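You operate a simulated robot arm through the tools that you are given. There is no shell and no other tool. Be economical: measure what you need, move in short steps, check, and stop when the job is done.

You are at the controls of a simulated robot arm. One attempt, no reset.

JOB
Slide the tailstock up to the bottle and dial the job card's stop.
Fine: lock the tilt with the red knob and the tailstock with the blue one; slide the dial gauge forward.

Only the result counts: the job must be done as asked and must still hold three seconds after the hand-in. Knocking over, shifting, dropping, spilling or breaking anything else fails it.

ROBOT AND FRAMES
A 7-joint arm with a two-finger parallel gripper, fixed in place. Base frame: the origin is at the foot of the arm, x ahead of it, y to its left, z up; the work surface is at about z = 0.815. Units: m, degrees, N and s.
With the tool pointing down near the work surface it reaches from about 0.24 to 0.68 m from the base axis. Its first joint turns from -66.0 to 66.0 degrees. Payload 2.4 kg.
Tool frame: the origin (TCP) lies between the finger pads and is the grasp point; the fingertips stand 0.03 m ahead of it; z points along the fingers, y is the line along which they close. Largest opening 0.094 m; finger width 0.028, thickness 0.01; the body of the gripper, 0.05 by 0.096 m, starts 0.055 m behind the TCP.
Orientation is that of the tool frame in the base frame, as a unit quaternion [w, x, y, z]. With the fingers straight down and closing along the base's y, the tool's x points along the base's -x, its y along +y and its z along -z.

CONTROLS
- The arm moves only by the tool jog_arm. Its arguments are lists of equal length, an entry for each row: "slide": the shift along the tool's x, y, z in m, a list of three; "dr": the turn, a rotation vector about the tool's x, y, z in degrees, a list of three. In form: {"slide": [[dx, dy, dz], ...], "dr": [[wx, wy, wz], ...]}. A call has 1 to 12 rows; each row shifts and turns the commanded pose from where the row before left it, along the tool's axes as they then stand. "fingers" is the finger opening in m, from 0 to 0.094, set as the call begins (left out, the last holds). A row lasts 0.2 s, in which the tool goes at most 0.05 m and 8.6 degrees; a call with a longer step from one row to the next is refused whole, and so is a gripper value outside its range. A pose out of reach is approached as far as the arm can. The call stops where the force on the tool passes 70 N (or 10 N more than at its start, if that is more) or the arm is blocked; 0.2 s more then pass. The fingers move at their own pace (about 0.153 m/s each) and stop on an object; they squeeze with about 21 N. The grip force told is the motor's: it shows also when the fingers shut on nothing. Time passes only in rows, and 0.2 s behind the last, so rows that do not move let the fingers close. It gives the time, the measured TCP pose, the force on the tool (base axes), the opening and the grip force at its end, in the units of the frame above (readings bear some noise), with the torque about the TCP (base axes, N m) and any sound that the robot's microphone picked up, and new pictures: "pictures" is both (left out), scene, wrist or none.
- Cameras (640 x 400 px; columns grow to the right, rows downward): "scene" is fixed at [0.0389, 0.4708, 1.4471]; the picture's right is [-0.75, -0.66, 0.00], its down [-0.36, 0.41, -0.84] and it looks along [0.56, -0.63, -0.54] (base axes); focal length 311 px, centre (320, 200). "wrist" rides on the gripper at [0.076, 0.014, -0.102] in the tool frame; the picture's right is [-0.18, 0.98, 0.00], its down [-0.75, -0.14, -0.64] and it looks along [-0.63, -0.12, 0.77] (tool axes); focal length 243 px, centre (320, 200). There is no depth. A picture from a camera that has moved, and an enlarged one, comes with that camera's place and axes in the base frame and with its lens.
- close_up(camera, box): a new picture of the part [left, top, right, bottom] of that camera's present view, enlarged. The clock stands still meanwhile.
- finish_job(): hands the job in; it is judged then, once.

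Go step by step. Nothing tells you positions but the pictures and the camera data: compare them with the known pose of the tool, close in by small moves and look again before you grip or let go. The budget is 120 turns and 200 pictures, counting those below and the enlarged ones. Unless the task says otherwise, let go and move clear before handing in, and close with one line.

The tools are called after "Call:" as name(argument=value, ...) on one line, values as JSON. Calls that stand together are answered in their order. jog_arm: Moves the arm, as the interface text tells. Its arguments: {"type":"object","properties":{"slide":{"type":"array","items":{"type":"array","items":{"type":"number"}}},"dr":{"type":"array","items":{"type":"array","items":{"type":"number"}}},"fingers":{"type":"number"},"pictures":{"type":"string","enum":["both","scene","wrist","none"]}},"required":["slide","dr"]} The other tools are called the same way: close_up (camera, box) takes an enlarged picture of a part of a camera's view; finish_job () hands the job in.

At the start:

```text
t: 0.0
ee_pos: [0.4102, -0.2239, 1.1514]
tool_rot: [0.0, 0.001, 1.0, 0.0]
contact_force: [0.1, -0.3, -0.4]
moment: [-0.02, 0.01, 0.0]
gripper_width: 0.0941
finger_force: 0.1
```

scene: 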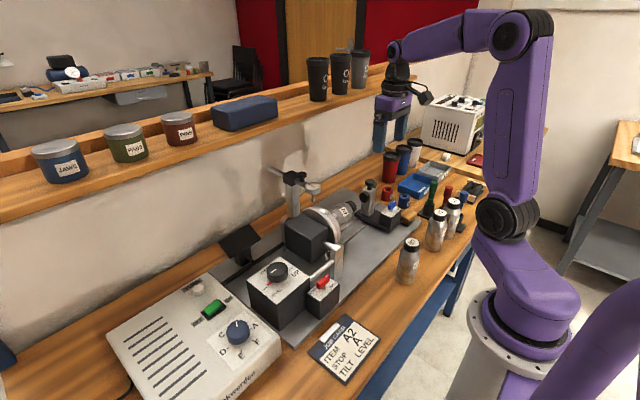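
wrist: 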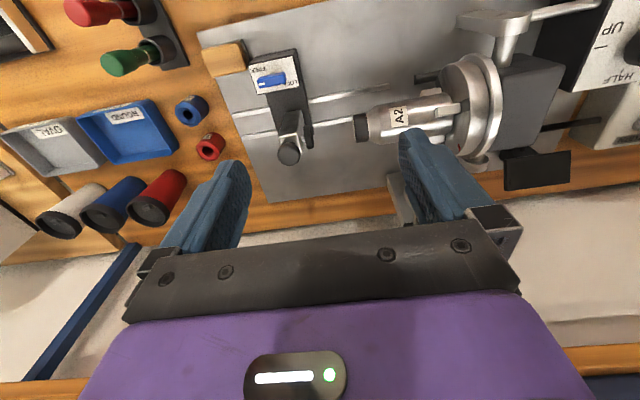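

I see a rotary-chuck rig with a bottle (A2) in it, a tailstock, a job card (item A2, stop A, tilt level), and a box with a lettered dial. I'll take enlarged views first.

Call:
close_up(camera="scene", box=[220, 150, 440, 290])

Call:
close_up(camera="scene", box=[100, 250, 400, 400])

Call:
close_up(camera="wrist", box=[200, 0, 640, 220])

```text
2.86 times, centred on (330, 220) of scene
camera zoom: at [0.0389, 0.4708, 1.4471], right [-0.75, -0.66, 0.0], down [-0.36, 0.41, -0.84], along [0.56, -0.63, -0.54], focal length 888 px, centre (291, 143)
```

zoom: 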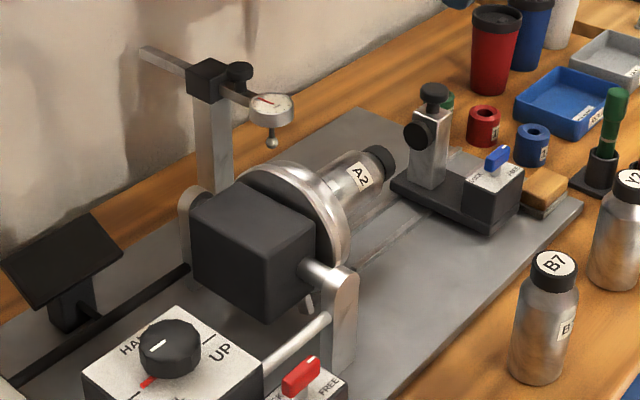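

```text
2.13 times, centred on (250, 325) of scene
camera zoom: at [0.0389, 0.4708, 1.4471], right [-0.75, -0.66, 0.0], down [-0.36, 0.41, -0.84], along [0.56, -0.63, -0.54], focal length 663 px, centre (469, -67)
```

zoom: 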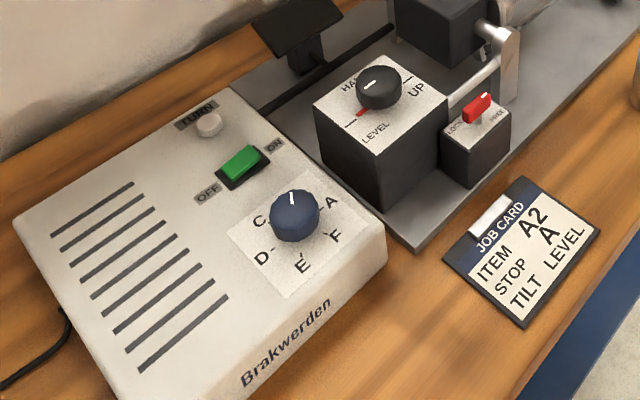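

```text
1.45 times, centred on (420, 110) of wrist
camera zoom: at [0.3346, -0.2089, 1.2559], right [0.18, 0.98, 0.0], down [0.75, -0.14, 0.64], along [0.63, -0.12, -0.77], focal length 353 px, centre (174, 331)
```

zoom: 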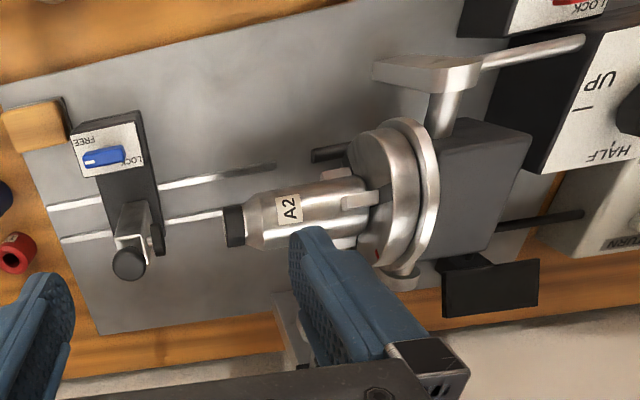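

The tailstock seems to be at about (0.44, -0.28), the bottle cap at about (0.478, -0.17, 0.94), and the control boxes toward +y. I'll back the camera off for better views.

Call:
jog_arm(slide=[[0.04, 0, 0.0], [0.04, 0, 0.0], [0.03, 0, 0.0]], dr=[[0, 0, 0], [0, 0, 0], [0, 0, 0]], pictures="wrist")

Call:
close_up(camera="wrist", box=[200, 50, 520, 250])

Call:
jog_arm(slide=[[0, 0.045, 0], [0, 0.045, 0], [0, 0.045, 0], [0, 0.045, 0], [0, 0.045, 0], [0, 0.045, 0]], dr=[[0, 0, 0], [0, 0, 0], [0, 0, 0], [0, 0, 0], [0, 0, 0], [0, 0, 0]], pictures="wrist")

Call:
close_up(camera="wrist", box=[300, 0, 640, 212])

```text
t: 0.8
ee_pos: [0.299, -0.2204, 1.151]
tool_rot: [0.0, 0.0, 1.0, 0.0]
contact_force: [-0.1, -0.8, 0.1]
moment: [-0.02, 0.0, 0.02]
gripper_width: 0.094
finger_force: 0.0
camera wrist: at [0.2229, -0.2086, 1.2556], right [0.18, 0.98, 0.0], down [0.75, -0.14, 0.64], along [0.63, -0.12, -0.77], focal length 243 px, centre (320, 200)
```

wrist: 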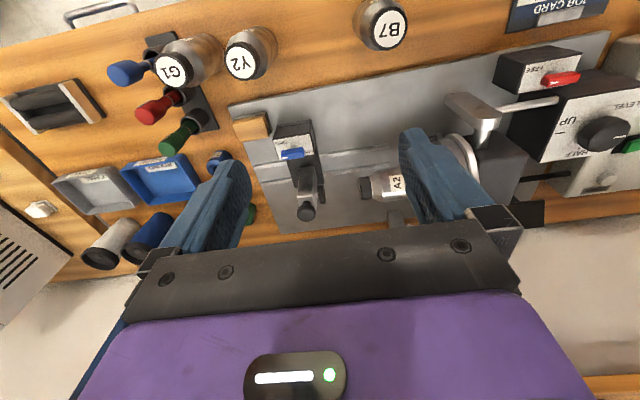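

```text
2.00 times, centred on (360, 150) of wrist
camera zoom: at [0.2229, -0.2086, 1.2556], right [0.18, 0.98, 0.0], down [0.75, -0.14, 0.64], along [0.63, -0.12, -0.77], focal length 485 px, centre (240, 300)
```

zoom: 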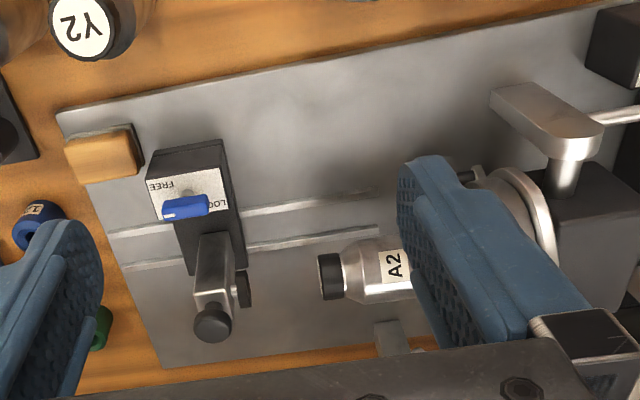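

```text
t: 2.2
ee_pos: [0.2998, 0.0492, 1.1502]
tool_rot: [0.0, 0.001, 1.0, 0.0]
contact_force: [0.2, 0.4, 0.0]
moment: [-0.03, 0.01, -0.04]
gripper_width: 0.0939
finger_force: 0.1
camera wrist: at [0.2238, 0.0625, 1.2534], right [0.19, 0.98, 0.0], down [0.75, -0.14, 0.64], along [0.63, -0.12, -0.77], focal length 243 px, centre (320, 200)
```

wrist: 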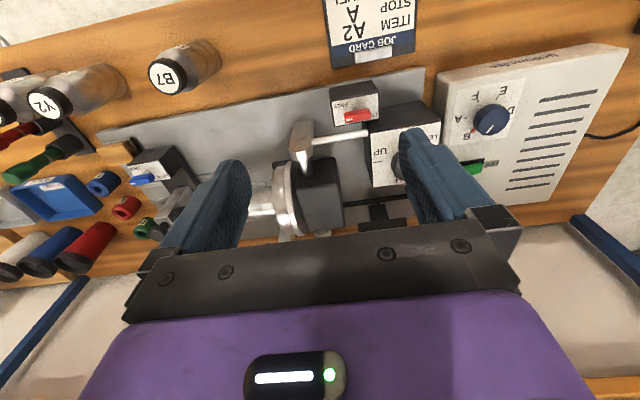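

```text
1.88 times, centred on (470, 106) of wrist
camera zoom: at [0.2238, 0.0625, 1.2534], right [0.19, 0.98, 0.0], down [0.75, -0.14, 0.64], along [0.63, -0.12, -0.77], focal length 457 px, centre (38, 377)
```

zoom: 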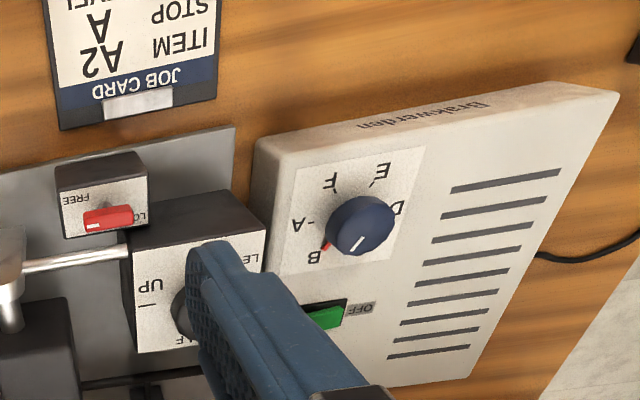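

The stop dial has letters A–F with a red tick near B. I'll move over the control boxes to read the pointers straight on.

Call:
jog_arm(slide=[[0, 0.04, 0], [0, 0.04, 0], [0, 0.04, 0.02], [0, 0.04, 0.02]], dr=[[0, 0, 0], [0, 0, 0], [0, 0, 0], [0, 0, 0]], pictures="wrist")

Call:
close_up(camera="wrist", box=[200, 40, 440, 190])

Call:
close_up(camera="scene", box=[190, 240, 350, 370])

```text
t: 3.2
ee_pos: [0.3018, 0.2084, 1.1092]
tool_rot: [0.001, 0.0, 1.0, 0.0]
contact_force: [0.3, -0.4, 0.2]
moment: [-0.02, 0.03, 0.0]
gripper_width: 0.0942
finger_force: 0.0
camera wrist: at [0.2256, 0.2215, 1.2132], right [0.18, 0.98, 0.0], down [0.75, -0.14, 0.64], along [0.63, -0.12, -0.77], focal length 243 px, centre (320, 200)
```

wrist: 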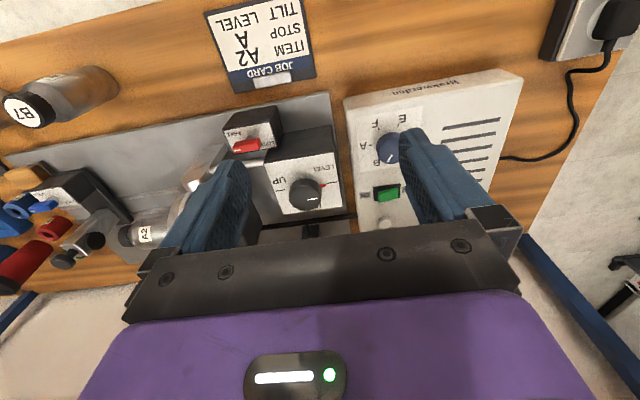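

```text
2.67 times, centred on (320, 115) of wrist
camera zoom: at [0.2256, 0.2215, 1.2132], right [0.18, 0.98, 0.0], down [0.75, -0.14, 0.64], along [0.63, -0.12, -0.77], focal length 647 px, centre (320, 427)
```

zoom: 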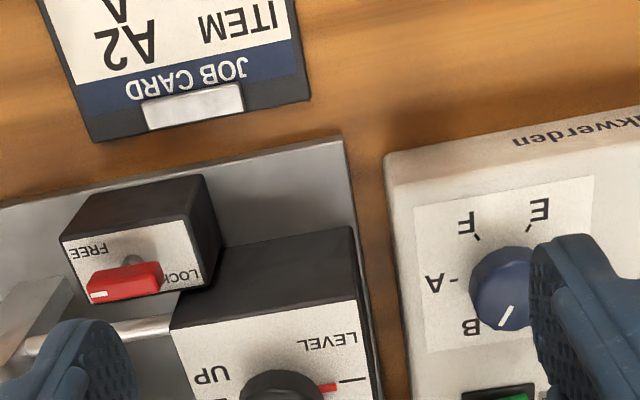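

```text
3.08 times, centred on (270, 305) of scene
camera zoom: at [0.0389, 0.4708, 1.4471], right [-0.75, -0.66, 0.0], down [-0.36, 0.41, -0.84], along [0.56, -0.63, -0.54], focal length 956 px, centre (474, -123)
```

zoom: 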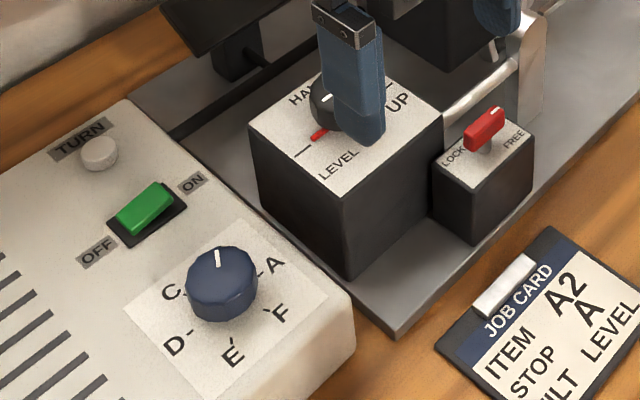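

Both lever knobs point to FREE, the tilt already points to LEVEL, and the stop dial is at B and needs to go to A. I put the dial at about (0.41, 0.29, 0.895), so I'll move above it and check.

Call:
jog_arm(slide=[[-0.03, 0.02, 0.02], [-0.03, 0.02, 0.02], [-0.03, 0.02, 0.035], [-0.018, 0.023, 0.035]], dr=[[0, 0, 0], [0, 0, 0], [0, 0, 0], [0, 0, 0]])

Call:
close_up(camera="wrist", box=[200, 40, 440, 190])

```text
refused: row 3 steps farther than a row can; nothing moved
```

```text
2.67 times, centred on (320, 115) of wrist
camera zoom: at [0.2256, 0.2215, 1.2132], right [0.18, 0.98, 0.0], down [0.75, -0.14, 0.64], along [0.63, -0.12, -0.77], focal length 647 px, centre (320, 427)
```

zoom: 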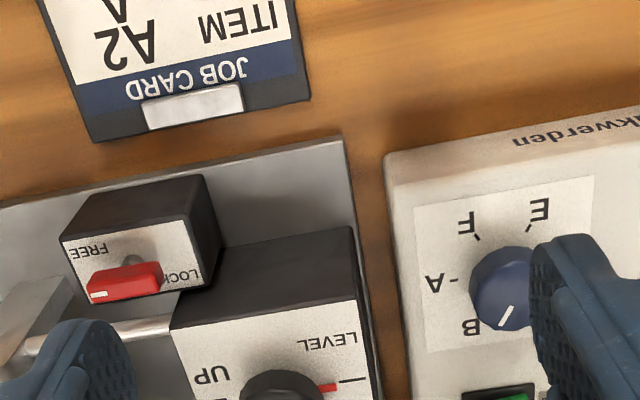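

One row was too long and the call was refused. I'll send it again with smaller steps.

Call:
jog_arm(slide=[[-0.022, 0.017, 0.02], [-0.022, 0.017, 0.02], [-0.022, 0.017, 0.02], [-0.022, 0.017, 0.02], [-0.02, 0.015, 0.03]], dr=[[0, 0, 0], [0, 0, 0], [0, 0, 0], [0, 0, 0], [0, 0, 0]], pictures="wrist")

Call:
close_up(camera="wrist", box=[220, 50, 420, 175])

```text
t: 4.4
ee_pos: [0.4088, 0.2879, 1.0007]
tool_rot: [0.0, 0.0, 1.0, 0.0]
contact_force: [-0.3, -0.5, 0.1]
moment: [-0.01, 0.01, -0.01]
gripper_width: 0.0942
finger_force: 0.1
camera wrist: at [0.3337, 0.3018, 1.1048], right [0.18, 0.98, 0.0], down [0.75, -0.14, 0.64], along [0.63, -0.12, -0.77], focal length 243 px, centre (320, 200)
```

wrist: 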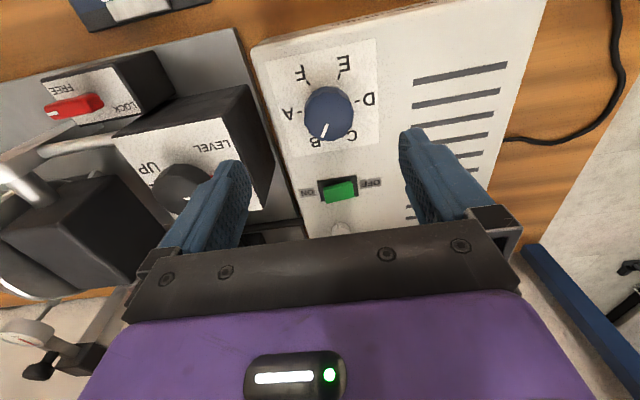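

```text
3.20 times, centred on (320, 112) of wrist
camera zoom: at [0.3337, 0.3018, 1.1048], right [0.18, 0.98, 0.0], down [0.75, -0.14, 0.64], along [0.63, -0.12, -0.77], focal length 776 px, centre (320, 480)
```

zoom: 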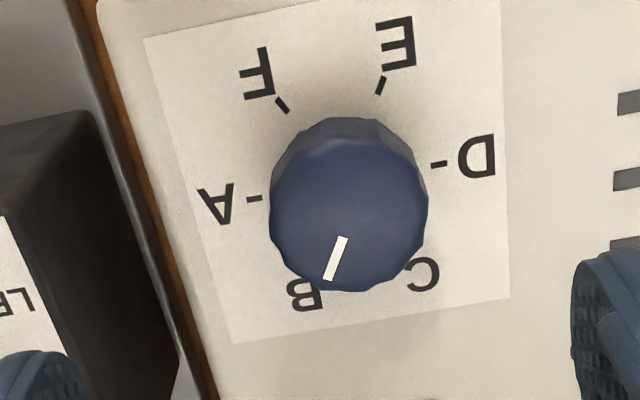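

The dial knob centre is at about (0.413, 0.294), with its top near z = 0.90 and the panel near 0.872. A lies toward -y, which is 60° clockwise seen from above. I'll lower around the knob.

Call:
jog_arm(slide=[[-0.004, 0.005, 0.03], [0, 0, 0.025], [0, 0, 0.015]], dr=[[0, 0, 0], [0, 0, 0], [0, 0, 0]], fingers=0.07)

Call:
close_up(camera="scene", box=[160, 240, 320, 370])

```text
t: 5.2
ee_pos: [0.4106, 0.292, 0.9291]
tool_rot: [0.0, 0.0, 1.0, 0.001]
contact_force: [0.6, -0.3, 0.1]
moment: [0.02, 0.03, 0.0]
gripper_width: 0.0701
finger_force: 0.1
camera wrist: at [0.3355, 0.3055, 1.0331], right [0.18, 0.98, 0.0], down [0.75, -0.14, 0.64], along [0.63, -0.12, -0.77], focal length 243 px, centre (320, 200)
```

scene: 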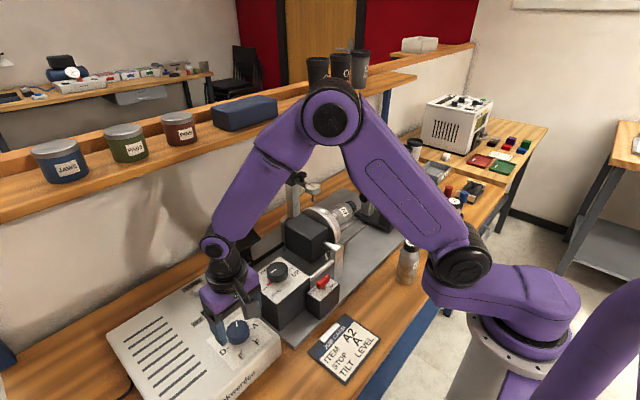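
wrist: 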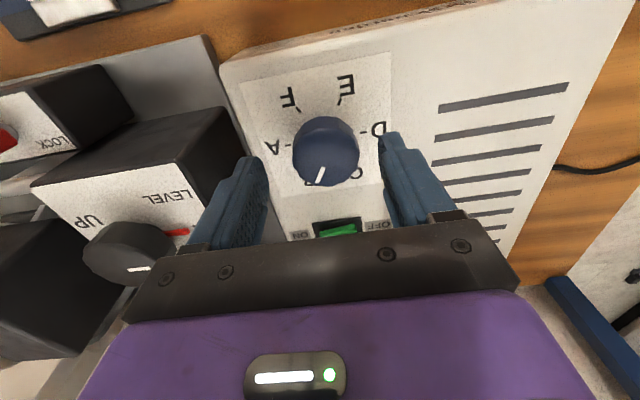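

```text
3.08 times, centred on (240, 305) of scene
camera zoom: at [0.0389, 0.4708, 1.4471], right [-0.75, -0.66, 0.0], down [-0.36, 0.41, -0.84], along [0.56, -0.63, -0.54], focal length 956 px, centre (566, -123)
```

zoom: 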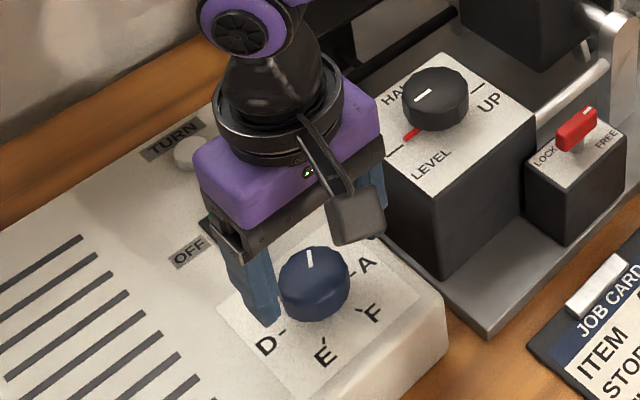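

The knob is centred between the fingers to within a few millimetres. I'll lower about 16 mm and close.

Call:
jog_arm(slide=[[0.002, 0.003, 0.008], [0, 0, 0.008]], dr=[[0, 0, 0], [0, 0, 0]], pictures="none")

Call:
jog_arm(slide=[[0, 0, 0], [0, 0, 0], [0, 0, 0]], dr=[[0, 0, 0], [0, 0, 0], [0, 0, 0]], fingers=0.0)

```text
t: 5.8
ee_pos: [0.4089, 0.2962, 0.9132]
tool_rot: [0.001, 0.0, 1.0, 0.0]
contact_force: [-1.2, -0.8, 0.8]
moment: [-0.02, 0.03, 0.02]
gripper_width: 0.0699
finger_force: 0.1
```

```text
t: 6.6
ee_pos: [0.4087, 0.2963, 0.9144]
tool_rot: [-0.001, 0.001, 1.0, -0.001]
contact_force: [0.1, -7.8, 1.2]
moment: [-0.26, 0.03, -0.02]
gripper_width: 0.0425
finger_force: 45.3
camera wrist: at [0.3333, 0.3088, 1.0182], right [0.18, 0.98, 0.0], down [0.75, -0.14, 0.64], along [0.63, -0.12, -0.77], focal length 243 px, centre (320, 200)
```

scene: 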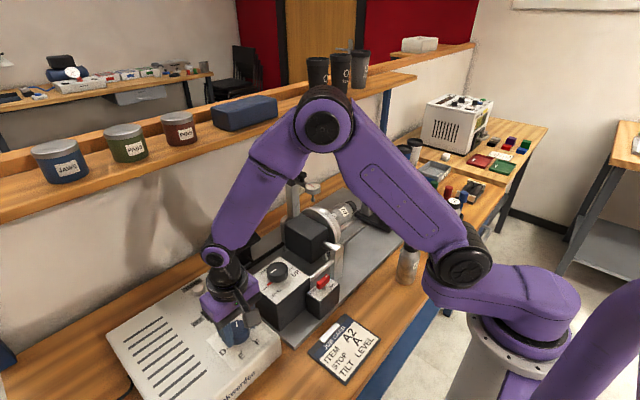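
wrist: 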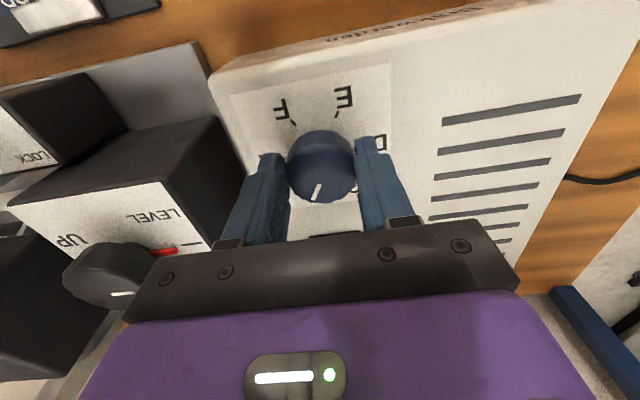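

The knob is gripped at 42.5 mm. I'll turn it 60° clockwise.

Call:
jog_arm(slide=[[0, -0.001, 0], [0, 0, 0], [0, 0, 0], [0, 0, 0], [0, 0, 0], [0, 0, 0], [0, 0, 0], [0, 0, 0]], dr=[[0, 0, 7.5], [0, 0, 7.5], [0, 0, 7.5], [0, 0, 7.5], [0, 0, 7.5], [0, 0, 7.5], [0, 0, 7.5], [0, 0, 7.5]])

Call:
close_up(camera="scene", box=[160, 240, 320, 370])

```text
t: 8.4
ee_pos: [0.4115, 0.2997, 0.9166]
tool_rot: [0.002, 0.501, 0.865, 0.004]
contact_force: [15.2, 17.8, -24.2]
moment: [0.16, -0.46, 0.1]
gripper_width: 0.0425
finger_force: 45.1
camera wrist: at [0.3862, 0.3719, 1.02], right [0.94, 0.33, 0.01], down [0.25, -0.73, 0.64], along [0.22, -0.6, -0.77], focal length 243 px, centre (320, 200)
```

scene: 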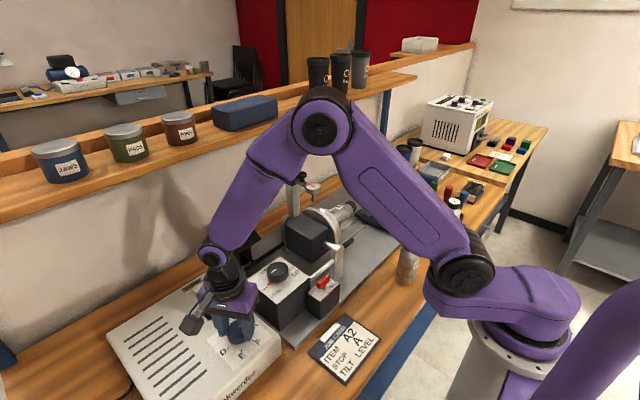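
wrist: 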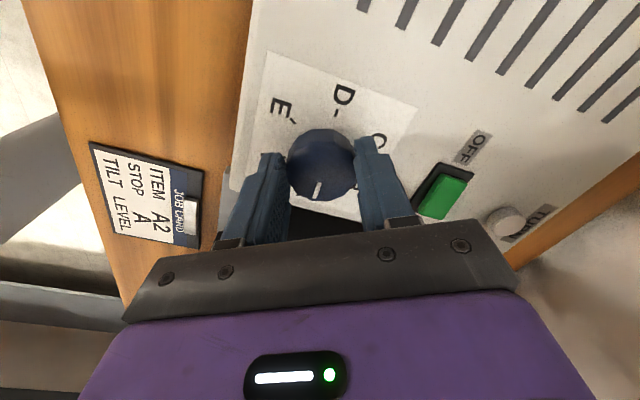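

```text
3.08 times, centred on (240, 305) of scene
camera zoom: at [0.0396, 0.4715, 1.4468], right [-0.75, -0.66, 0.0], down [-0.36, 0.41, -0.84], along [0.56, -0.63, -0.54], focal length 956 px, centre (566, -123)
```

zoom: 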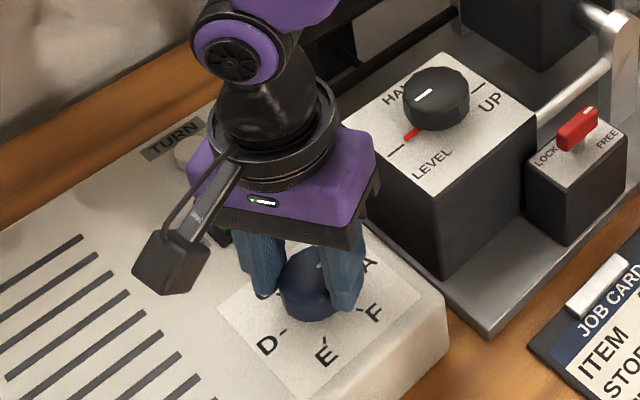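

The dial turned with the gripper. I'll release, lift, and check the pointer.

Call:
jog_arm(slide=[[0, 0, 0], [0, 0, 0], [0, 0, -0.03], [0, 0, -0.04], [0, 0, -0.03]], dr=[[0, 0, 0], [0, 0, 0], [0, 0, 0], [0, 0, 0], [0, 0, 0]], fingers=0.06, pictures="wrist")

Call:
close_up(camera="wrist", box=[220, 50, 420, 175])

Call:
close_up(camera="scene", box=[160, 240, 320, 370])

```text
t: 9.6
ee_pos: [0.4114, 0.2986, 1.0183]
tool_rot: [0.001, 0.5, 0.866, 0.0]
contact_force: [-0.1, -0.6, 0.2]
moment: [-0.01, 0.0, -0.01]
gripper_width: 0.0598
finger_force: 0.0
camera wrist: at [0.3862, 0.3704, 1.1206], right [0.94, 0.33, 0.0], down [0.25, -0.72, 0.64], along [0.21, -0.61, -0.77], focal length 243 px, centre (320, 200)
```

wrist: 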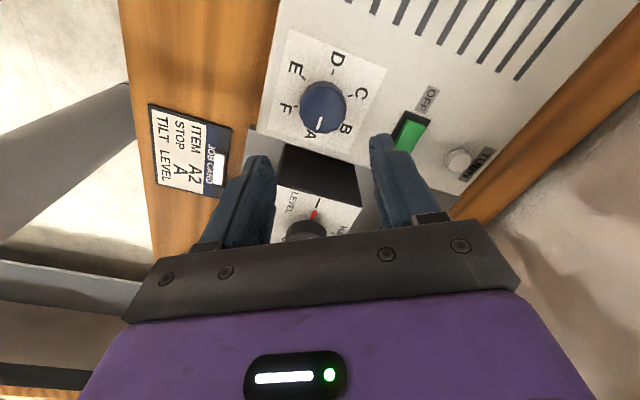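

```text
3.20 times, centred on (320, 112) of wrist
camera zoom: at [0.3862, 0.3704, 1.1206], right [0.94, 0.33, 0.0], down [0.25, -0.72, 0.64], along [0.21, -0.61, -0.77], focal length 776 px, centre (320, 480)
```

zoom: 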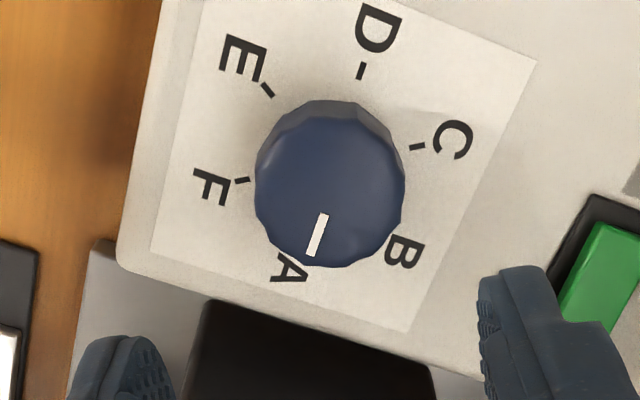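

```text
3.08 times, centred on (240, 305) of scene
camera zoom: at [0.0389, 0.4708, 1.4471], right [-0.75, -0.66, 0.0], down [-0.36, 0.41, -0.84], along [0.56, -0.63, -0.54], focal length 956 px, centre (566, -123)
```

zoom: 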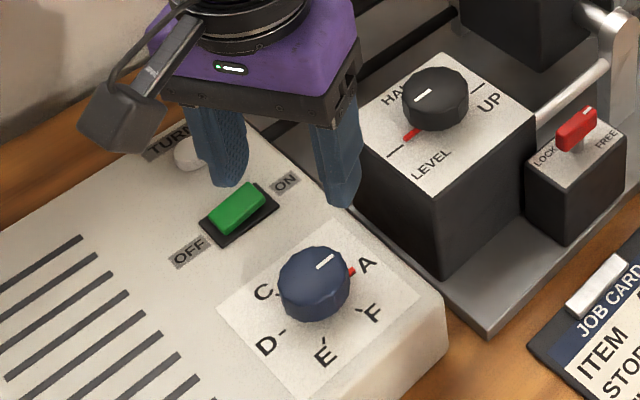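

The red pointer now reads A. I'll zoom in to check how well it lines up.

Call:
close_up(camera="scene", box=[222, 310, 292, 365])

Call:
close_up(camera="wrist", box=[275, 60, 375, 140])

```text
7.27 times, centred on (257, 338) of scene
camera zoom: at [0.0389, 0.4708, 1.4471], right [-0.75, -0.66, 0.0], down [-0.36, 0.41, -0.84], along [0.56, -0.63, -0.54], focal length 2260 px, centre (778, -800)
```

zoom: 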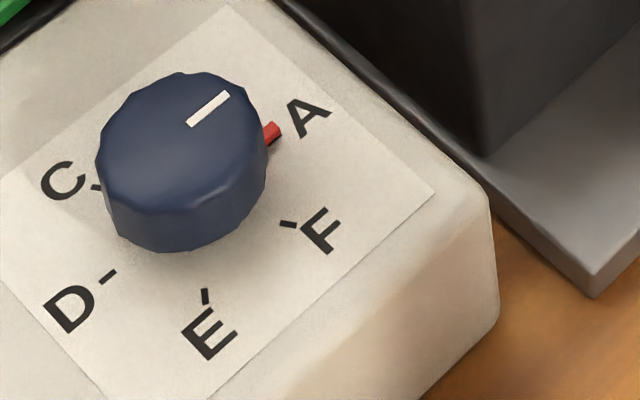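

```text
5.00 times, centred on (325, 100) of wrist
camera zoom: at [0.3862, 0.3704, 1.1206], right [0.94, 0.33, 0.0], down [0.25, -0.72, 0.64], along [0.21, -0.61, -0.77], focal length 1213 px, centre (295, 700)
```

zoom: 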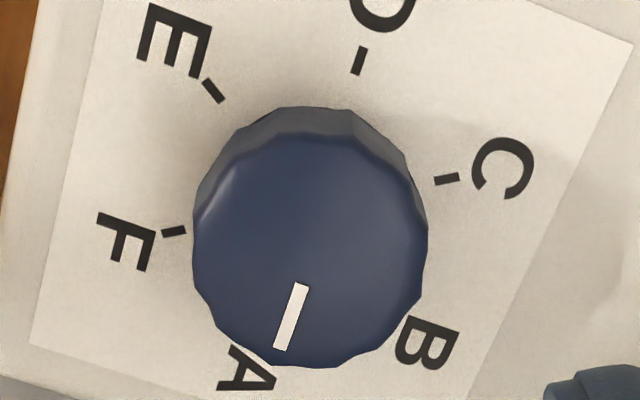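

The stop is set precisely on A. The red knob is at about (0.362, 0.094, 0.906), so I'll turn the gripper back and go over it.

Call:
jog_arm(slide=[[0, 0, -0.01], [0, 0, -0.01], [0, 0, 0], [0, 0, 0], [0, 0, 0], [0, 0, 0], [0, 0, 0], [0, 0, 0]], dr=[[0, 0, -7.5], [0, 0, -7.5], [0, 0, -7.5], [0, 0, -7.5], [0, 0, -7.5], [0, 0, -7.5], [0, 0, -7.5], [0, 0, -7.5]], pictures="none")

Call:
jog_arm(slide=[[0.01, -0.042, 0], [0.01, -0.042, 0], [0.01, -0.042, 0], [0.01, -0.042, 0], [0.01, -0.037, 0]], dr=[[0, 0, 0], [0, 0, 0], [0, 0, 0], [0, 0, 0], [0, 0, 0]], pictures="wrist")

Call:
close_up(camera="wrist", box=[240, 40, 400, 150])

```text
t: 11.4
ee_pos: [0.4091, 0.2984, 1.0371]
tool_rot: [0.0, -0.001, 1.0, -0.001]
contact_force: [-0.4, 0.1, 0.0]
moment: [0.02, 0.01, 0.02]
gripper_width: 0.0599
finger_force: 0.0
```

```text
t: 12.6
ee_pos: [0.3602, 0.0946, 1.0373]
tool_rot: [0.0, 0.0, 1.0, 0.0]
contact_force: [0.8, -0.3, 0.9]
moment: [-0.01, 0.02, 0.02]
gripper_width: 0.0604
finger_force: 0.1
camera wrist: at [0.2844, 0.1073, 1.1402], right [0.18, 0.98, 0.0], down [0.75, -0.14, 0.64], along [0.63, -0.12, -0.77], focal length 243 px, centre (320, 200)
```

wrist: 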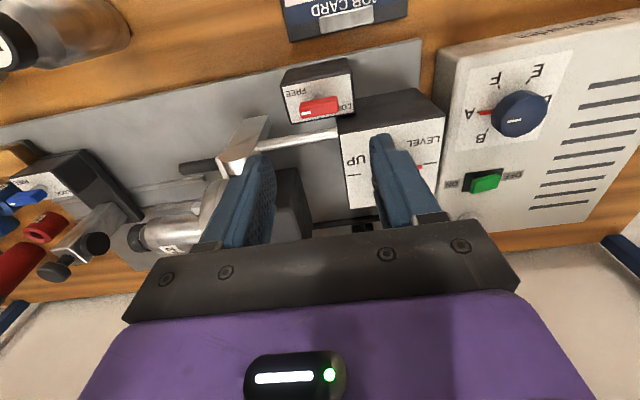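

```text
3.64 times, centred on (320, 95) of wrist
camera zoom: at [0.2844, 0.1073, 1.1402], right [0.18, 0.98, 0.0], down [0.75, -0.14, 0.64], along [0.63, -0.12, -0.77], focal length 882 px, centre (320, 582)
```

zoom: 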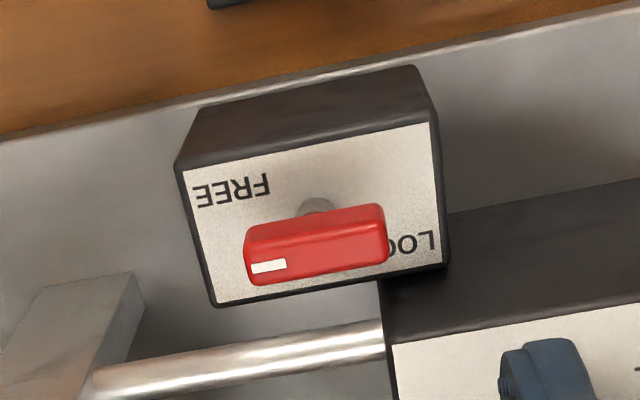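

The red lever points along -y (FREE), and LOCK is in the +x/+y corner. I'll rotate the gripper 90° so the fingers close across the bar along x, then lower to just above it.

Call:
jog_arm(slide=[[0, -0.002, 0], [0, 0, 0], [0, 0, 0], [0, 0, 0], [0, 0, 0], [0, 0, 0], [0, 0, 0], [0, 0, 0], [0, 0, 0], [0, 0, 0], [0, 0, 0], [0, 0, 0]], dr=[[0, 0, 7.5], [0, 0, 7.5], [0, 0, 7.5], [0, 0, 7.5], [0, 0, 7.5], [0, 0, 7.5], [0, 0, 7.5], [0, 0, 7.5], [0, 0, 7.5], [0, 0, 7.5], [0, 0, 7.5], [0, 0, 7.5]], fingers=0.04, pictures="none")

Call:
jog_arm(slide=[[0, 0, 0.04], [0, 0, 0.03]], dr=[[0, 0, 0], [0, 0, 0]])

Call:
close_up(camera="scene", box=[260, 230, 380, 330])

```text
t: 15.2
ee_pos: [0.3611, 0.0895, 1.0357]
tool_rot: [0.001, 0.709, 0.706, 0.001]
contact_force: [0.5, 0.2, 0.1]
moment: [-0.02, -0.02, -0.01]
gripper_width: 0.0401
finger_force: 0.1
```

```text
t: 15.8
ee_pos: [0.3609, 0.0896, 0.9652]
tool_rot: [0.0, 0.707, 0.708, 0.001]
contact_force: [-0.5, -0.3, 0.9]
moment: [-0.01, 0.0, 0.03]
gripper_width: 0.0398
finger_force: 0.1
camera wrist: at [0.3742, 0.1661, 1.0691], right [0.98, -0.18, 0.0], down [-0.14, -0.75, 0.64], along [-0.12, -0.63, -0.77], focal length 243 px, centre (320, 200)
```

scene: 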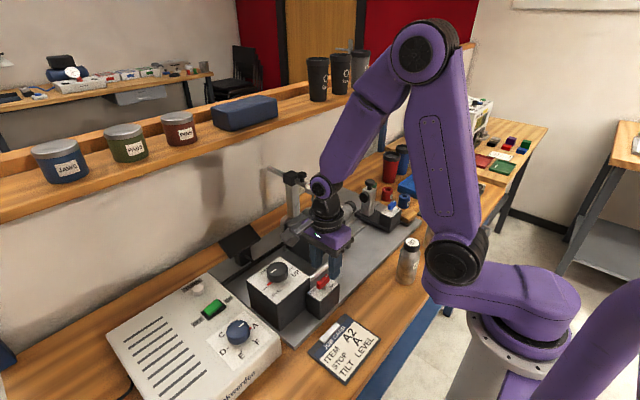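
wrist: 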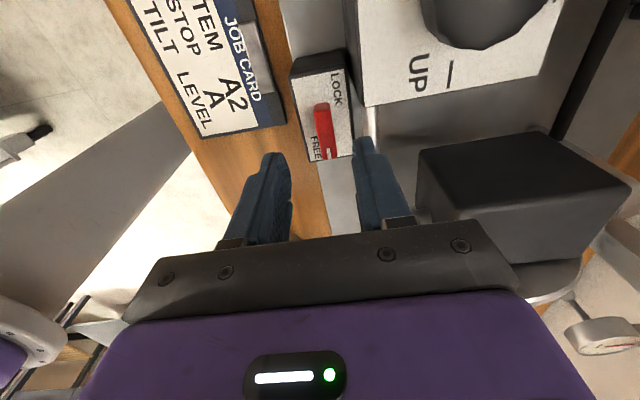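

```text
4.00 times, centred on (320, 280) of scene
camera zoom: at [0.0389, 0.4708, 1.4471], right [-0.75, -0.66, 0.0], down [-0.36, 0.41, -0.84], along [0.56, -0.63, -0.54], focal length 1243 px, centre (320, -120)
```

zoom: 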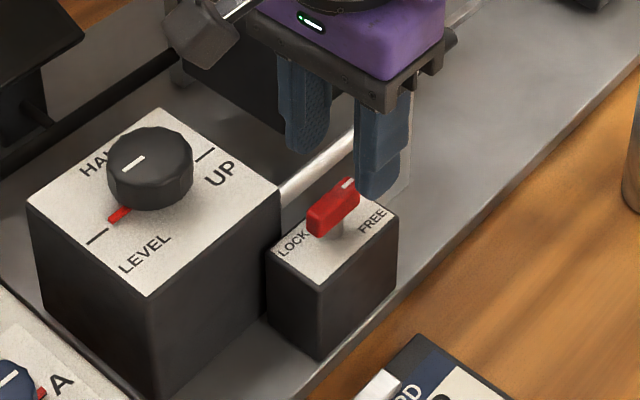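

The bar centre is at about (0.363, 0.096). I'll shift slightly, lower, and grip.

Call:
jog_arm(slide=[[0.006, 0.002, 0.02], [0, 0, 0.018]], dr=[[0, 0, 0], [0, 0, 0]], pictures="wrist")

Call:
close_up(camera="scene", box=[280, 240, 370, 315])

```text
t: 16.4
ee_pos: [0.3655, 0.096, 0.9396]
tool_rot: [0.006, 0.707, 0.707, 0.007]
contact_force: [-16.2, -3.9, 42.0]
moment: [0.33, -0.61, 0.06]
gripper_width: 0.0313
finger_force: 0.1
stopped in row 2: the force on the tool passed its limit at 132 N (the readings are from after the stop); the commanded pose is now the measured one
camera wrist: at [0.3792, 0.1709, 1.0432], right [0.98, -0.18, 0.02], down [-0.15, -0.76, 0.64], along [-0.11, -0.63, -0.77], focal length 243 px, centre (320, 200)
```

wrist: 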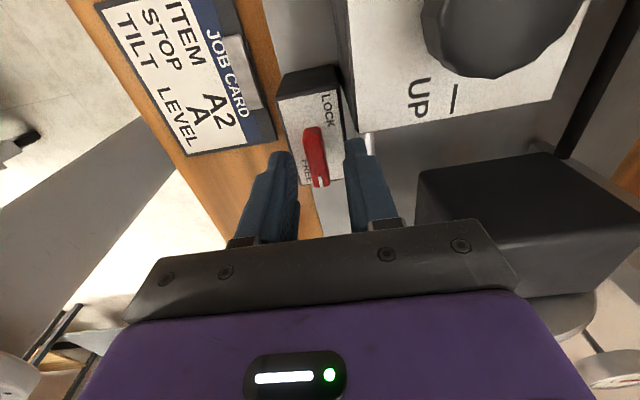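

```text
5.33 times, centred on (325, 278) of scene
camera zoom: at [0.0378, 0.4705, 1.4472], right [-0.75, -0.66, 0.0], down [-0.36, 0.41, -0.84], along [0.56, -0.63, -0.54], focal length 1657 px, centre (293, -213)
```

zoom: 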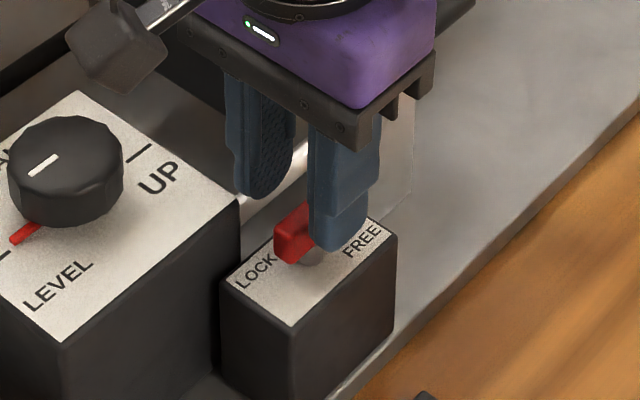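

The +x fingertip landed on the silver rod beside the box, so the opening was too wide. I'll back up, narrow it to 22 mm, and look again.

Call:
jog_arm(slide=[[0, 0, -0.02], [0, -0.003, -0.01], [0, 0, 0]], dr=[[0, 0, 0], [0, 0, 0], [0, 0, 0]], fingers=0.024)

Call:
close_up(camera="wrist", box=[240, 60, 400, 220])

Call:
close_up(camera="scene", box=[250, 210, 380, 315])

```text
t: 17.2
ee_pos: [0.3633, 0.0969, 0.969]
tool_rot: [0.006, 0.707, 0.707, 0.006]
contact_force: [-0.3, 0.7, 0.1]
moment: [0.0, -0.05, -0.01]
gripper_width: 0.0236
finger_force: 0.1
camera wrist: at [0.3769, 0.1723, 1.073], right [0.98, -0.18, 0.02], down [-0.15, -0.76, 0.64], along [-0.1, -0.63, -0.77], focal length 243 px, centre (320, 200)
```

scene: 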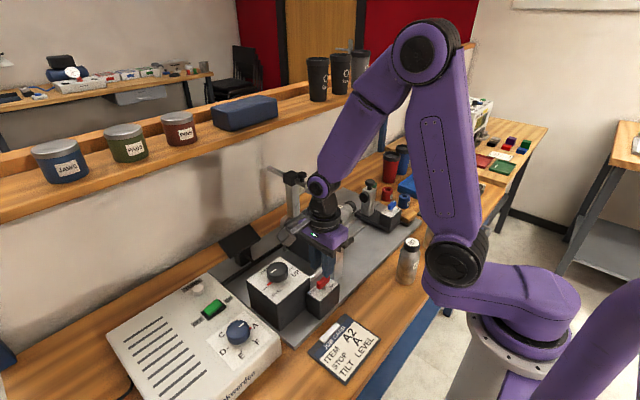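
wrist: 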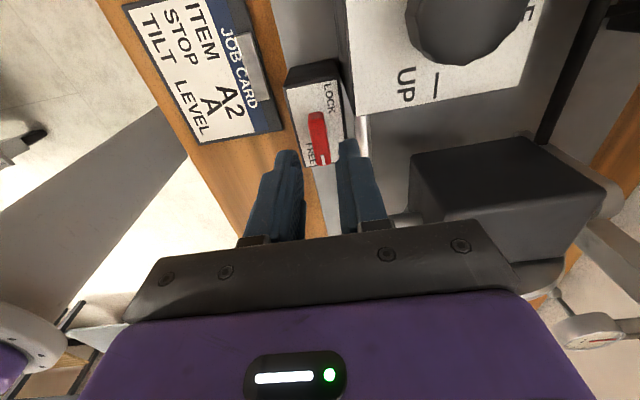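

```text
2.50 times, centred on (320, 140) of wrist
camera zoom: at [0.3769, 0.1723, 1.073], right [0.98, -0.18, 0.02], down [-0.15, -0.76, 0.64], along [-0.1, -0.63, -0.77], focal length 606 px, centre (320, 350)
```

zoom: 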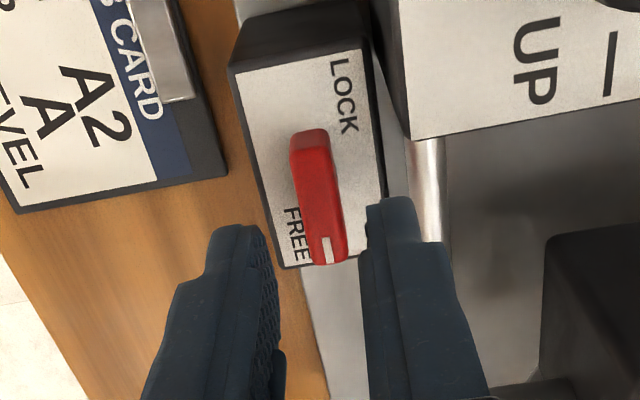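

```text
3.81 times, centred on (315, 262) of scene
camera zoom: at [0.0389, 0.4708, 1.4471], right [-0.75, -0.66, 0.0], down [-0.36, 0.41, -0.84], along [0.56, -0.63, -0.54], focal length 1184 px, centre (339, -38)
```

zoom: 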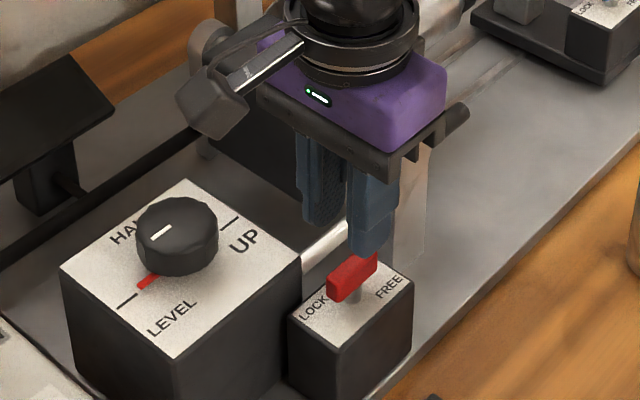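

The opening is now narrow and centred on the bar. I'll correct the 1° tilt and lower.

Call:
jog_arm(slide=[[0, 0, 0.02], [-0.001, 0, 0.012], [0, 0, 0.008]], dr=[[0.9, 0, 0], [0, 0, 0], [0, 0, 0]], pictures="wrist")

```text
t: 18.0
ee_pos: [0.365, 0.0944, 0.9279]
tool_rot: [0.0, 0.708, 0.706, 0.003]
contact_force: [-0.4, -0.9, 0.8]
moment: [-0.03, -0.02, -0.02]
gripper_width: 0.024
finger_force: 0.0
camera wrist: at [0.3798, 0.17, 1.0323], right [0.98, -0.19, 0.0], down [-0.14, -0.76, 0.64], along [-0.12, -0.63, -0.77], focal length 243 px, centre (320, 200)
```

wrist: 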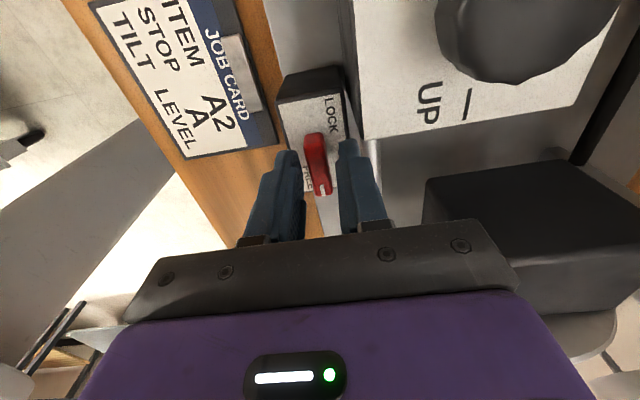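

There was no contact and the bar is between the fingers. Closing now.

Call:
jog_arm(slide=[[0, 0, 0], [0, 0, 0]], dr=[[0, 0, 0], [0, 0, 0]], fingers=0.0, pictures="none")

Call:
jog_arm(slide=[[0, 0, 0], [0, 0, 0], [0, 0, 0], [0, 0, 0], [0, 0, 0], [0, 0, 0]], dr=[[0, 0, -7.5], [0, 0, -7.5], [0, 0, -7.5], [0, 0, -7.5], [0, 0, -7.5], [0, 0, -7.5]])

Call:
close_up(camera="scene", box=[270, 240, 370, 315])

```text
t: 18.6
ee_pos: [0.3651, 0.0948, 0.9287]
tool_rot: [0.0, 0.707, 0.707, 0.0]
contact_force: [-6.5, -0.7, 1.8]
moment: [0.33, 0.17, 0.03]
gripper_width: 0.0118
finger_force: 45.0
```

```text
t: 20.0
ee_pos: [0.362, 0.0944, 0.9282]
tool_rot: [-0.001, 0.381, 0.924, 0.001]
contact_force: [-18.1, -10.4, 18.1]
moment: [-0.95, -0.26, -0.04]
gripper_width: 0.0117
finger_force: 45.1
camera wrist: at [0.3189, 0.157, 1.0321], right [0.82, 0.57, 0.0], down [0.44, -0.63, 0.64], along [0.36, -0.53, -0.77], focal length 243 px, centre (320, 200)
```

scene: 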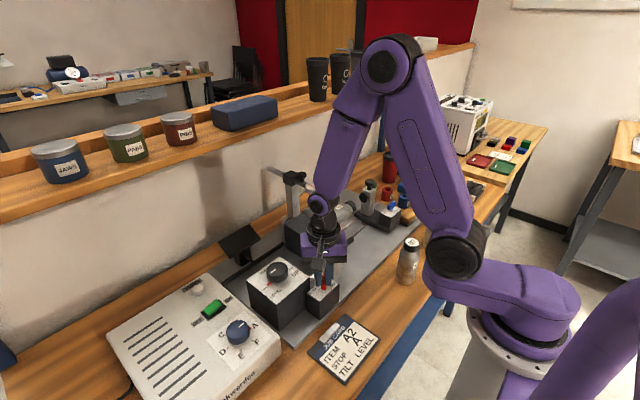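
wrist: 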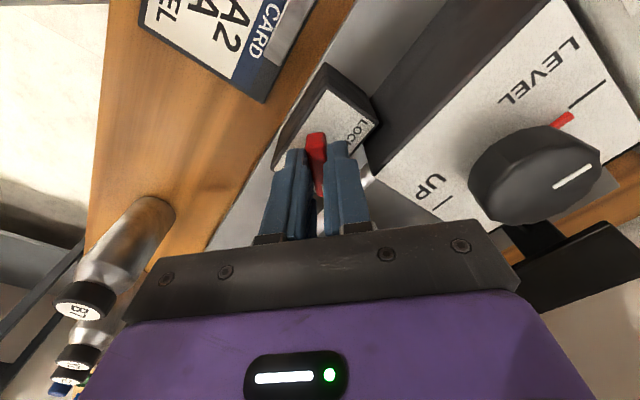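

```text
5.33 times, centred on (320, 278) of scene
camera zoom: at [0.0381, 0.4705, 1.4472], right [-0.75, -0.66, 0.0], down [-0.36, 0.41, -0.84], along [0.56, -0.63, -0.54], focal length 1657 px, centre (320, -213)
```

zoom: 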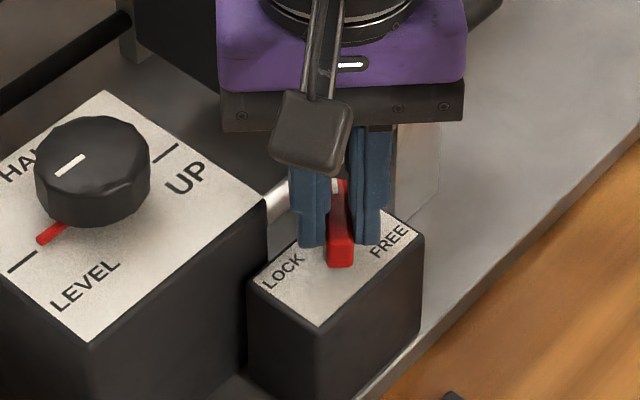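

The lever follows well. I'll continue another 45°.

Call:
jog_arm(slide=[[0, 0, 0], [0, 0, 0], [0, 0, 0], [0, 0, 0], [0, 0, 0], [0, 0, 0]], dr=[[0, 0, -7.5], [0, 0, -7.5], [0, 0, -7.5], [0, 0, -7.5], [0, 0, -7.5], [0, 0, -7.5]])

Call:
close_up(camera="scene", box=[270, 240, 370, 315])

```text
t: 21.4
ee_pos: [0.3605, 0.0927, 0.9284]
tool_rot: [-0.004, 0.001, 1.0, 0.0]
contact_force: [-10.0, -42.7, -3.8]
moment: [-1.06, 0.64, -0.11]
gripper_width: 0.0118
finger_force: 45.1
camera wrist: at [0.2868, 0.1059, 1.0325], right [0.19, 0.98, 0.0], down [0.76, -0.14, 0.64], along [0.62, -0.12, -0.77], focal length 243 px, centre (320, 200)
```

scene: 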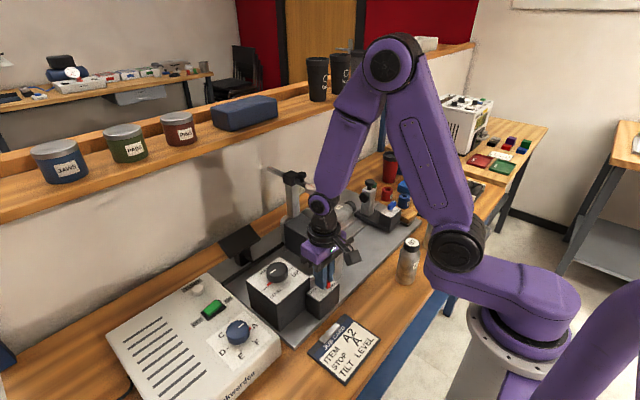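
wrist: 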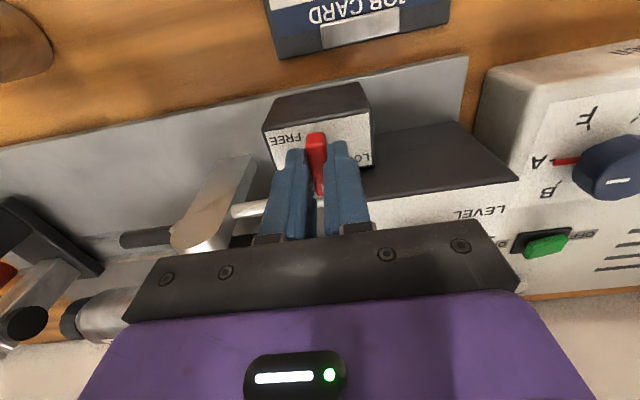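

```text
5.33 times, centred on (320, 278) of scene
camera zoom: at [0.0387, 0.4697, 1.4475], right [-0.75, -0.66, 0.0], down [-0.36, 0.41, -0.84], along [0.56, -0.63, -0.54], focal length 1657 px, centre (320, -213)
```

zoom: 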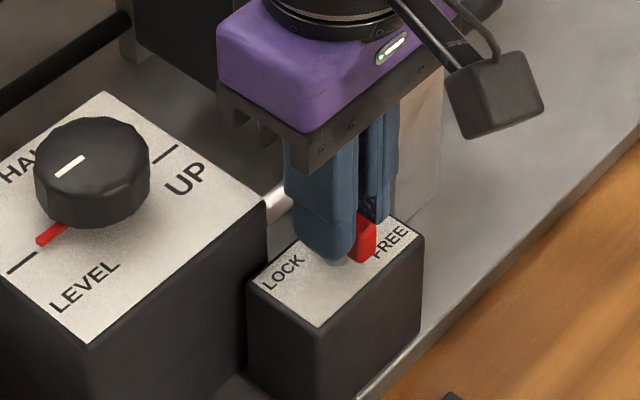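

It's at 90°, with some side load because the pivot is a bit off. I'll shift -y slightly and feel for a hard stop with a small further turn.

Call:
jog_arm(slide=[[0, -0.0015, 0], [0, -0.0015, 0], [0, 0, 0]], dr=[[0, 0, 0], [0, 0, 0], [0, 0, 0]], pictures="none")

Call:
jog_arm(slide=[[0, 0, 0], [0, 0, 0]], dr=[[0, 0, -5], [0, 0, -5]])

```text
t: 22.2
ee_pos: [0.3614, 0.0915, 0.9288]
tool_rot: [-0.004, -0.001, 1.0, 0.0]
contact_force: [-11.2, -16.3, -13.4]
moment: [-0.39, 1.42, -0.07]
gripper_width: 0.0121
finger_force: 44.7
```

```text
t: 22.8
ee_pos: [0.3621, 0.0925, 0.929]
tool_rot: [-0.001, -0.086, 0.996, 0.0]
contact_force: [-10.4, -12.4, -10.1]
moment: [-0.57, 0.9, -1.54]
gripper_width: 0.0157
finger_force: 45.1
camera wrist: at [0.2857, 0.0921, 1.0323], right [0.01, 1.0, 0.0], down [0.77, -0.01, 0.64], along [0.64, -0.01, -0.77], focal length 243 px, centre (320, 200)
```

scene: 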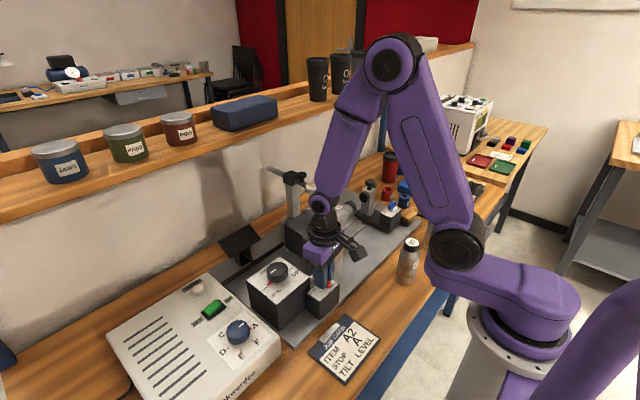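
wrist: 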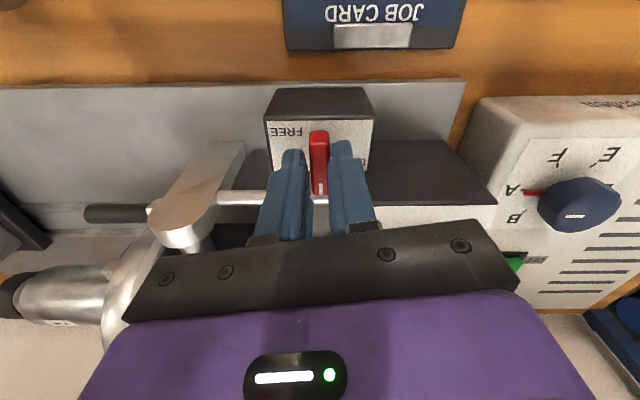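

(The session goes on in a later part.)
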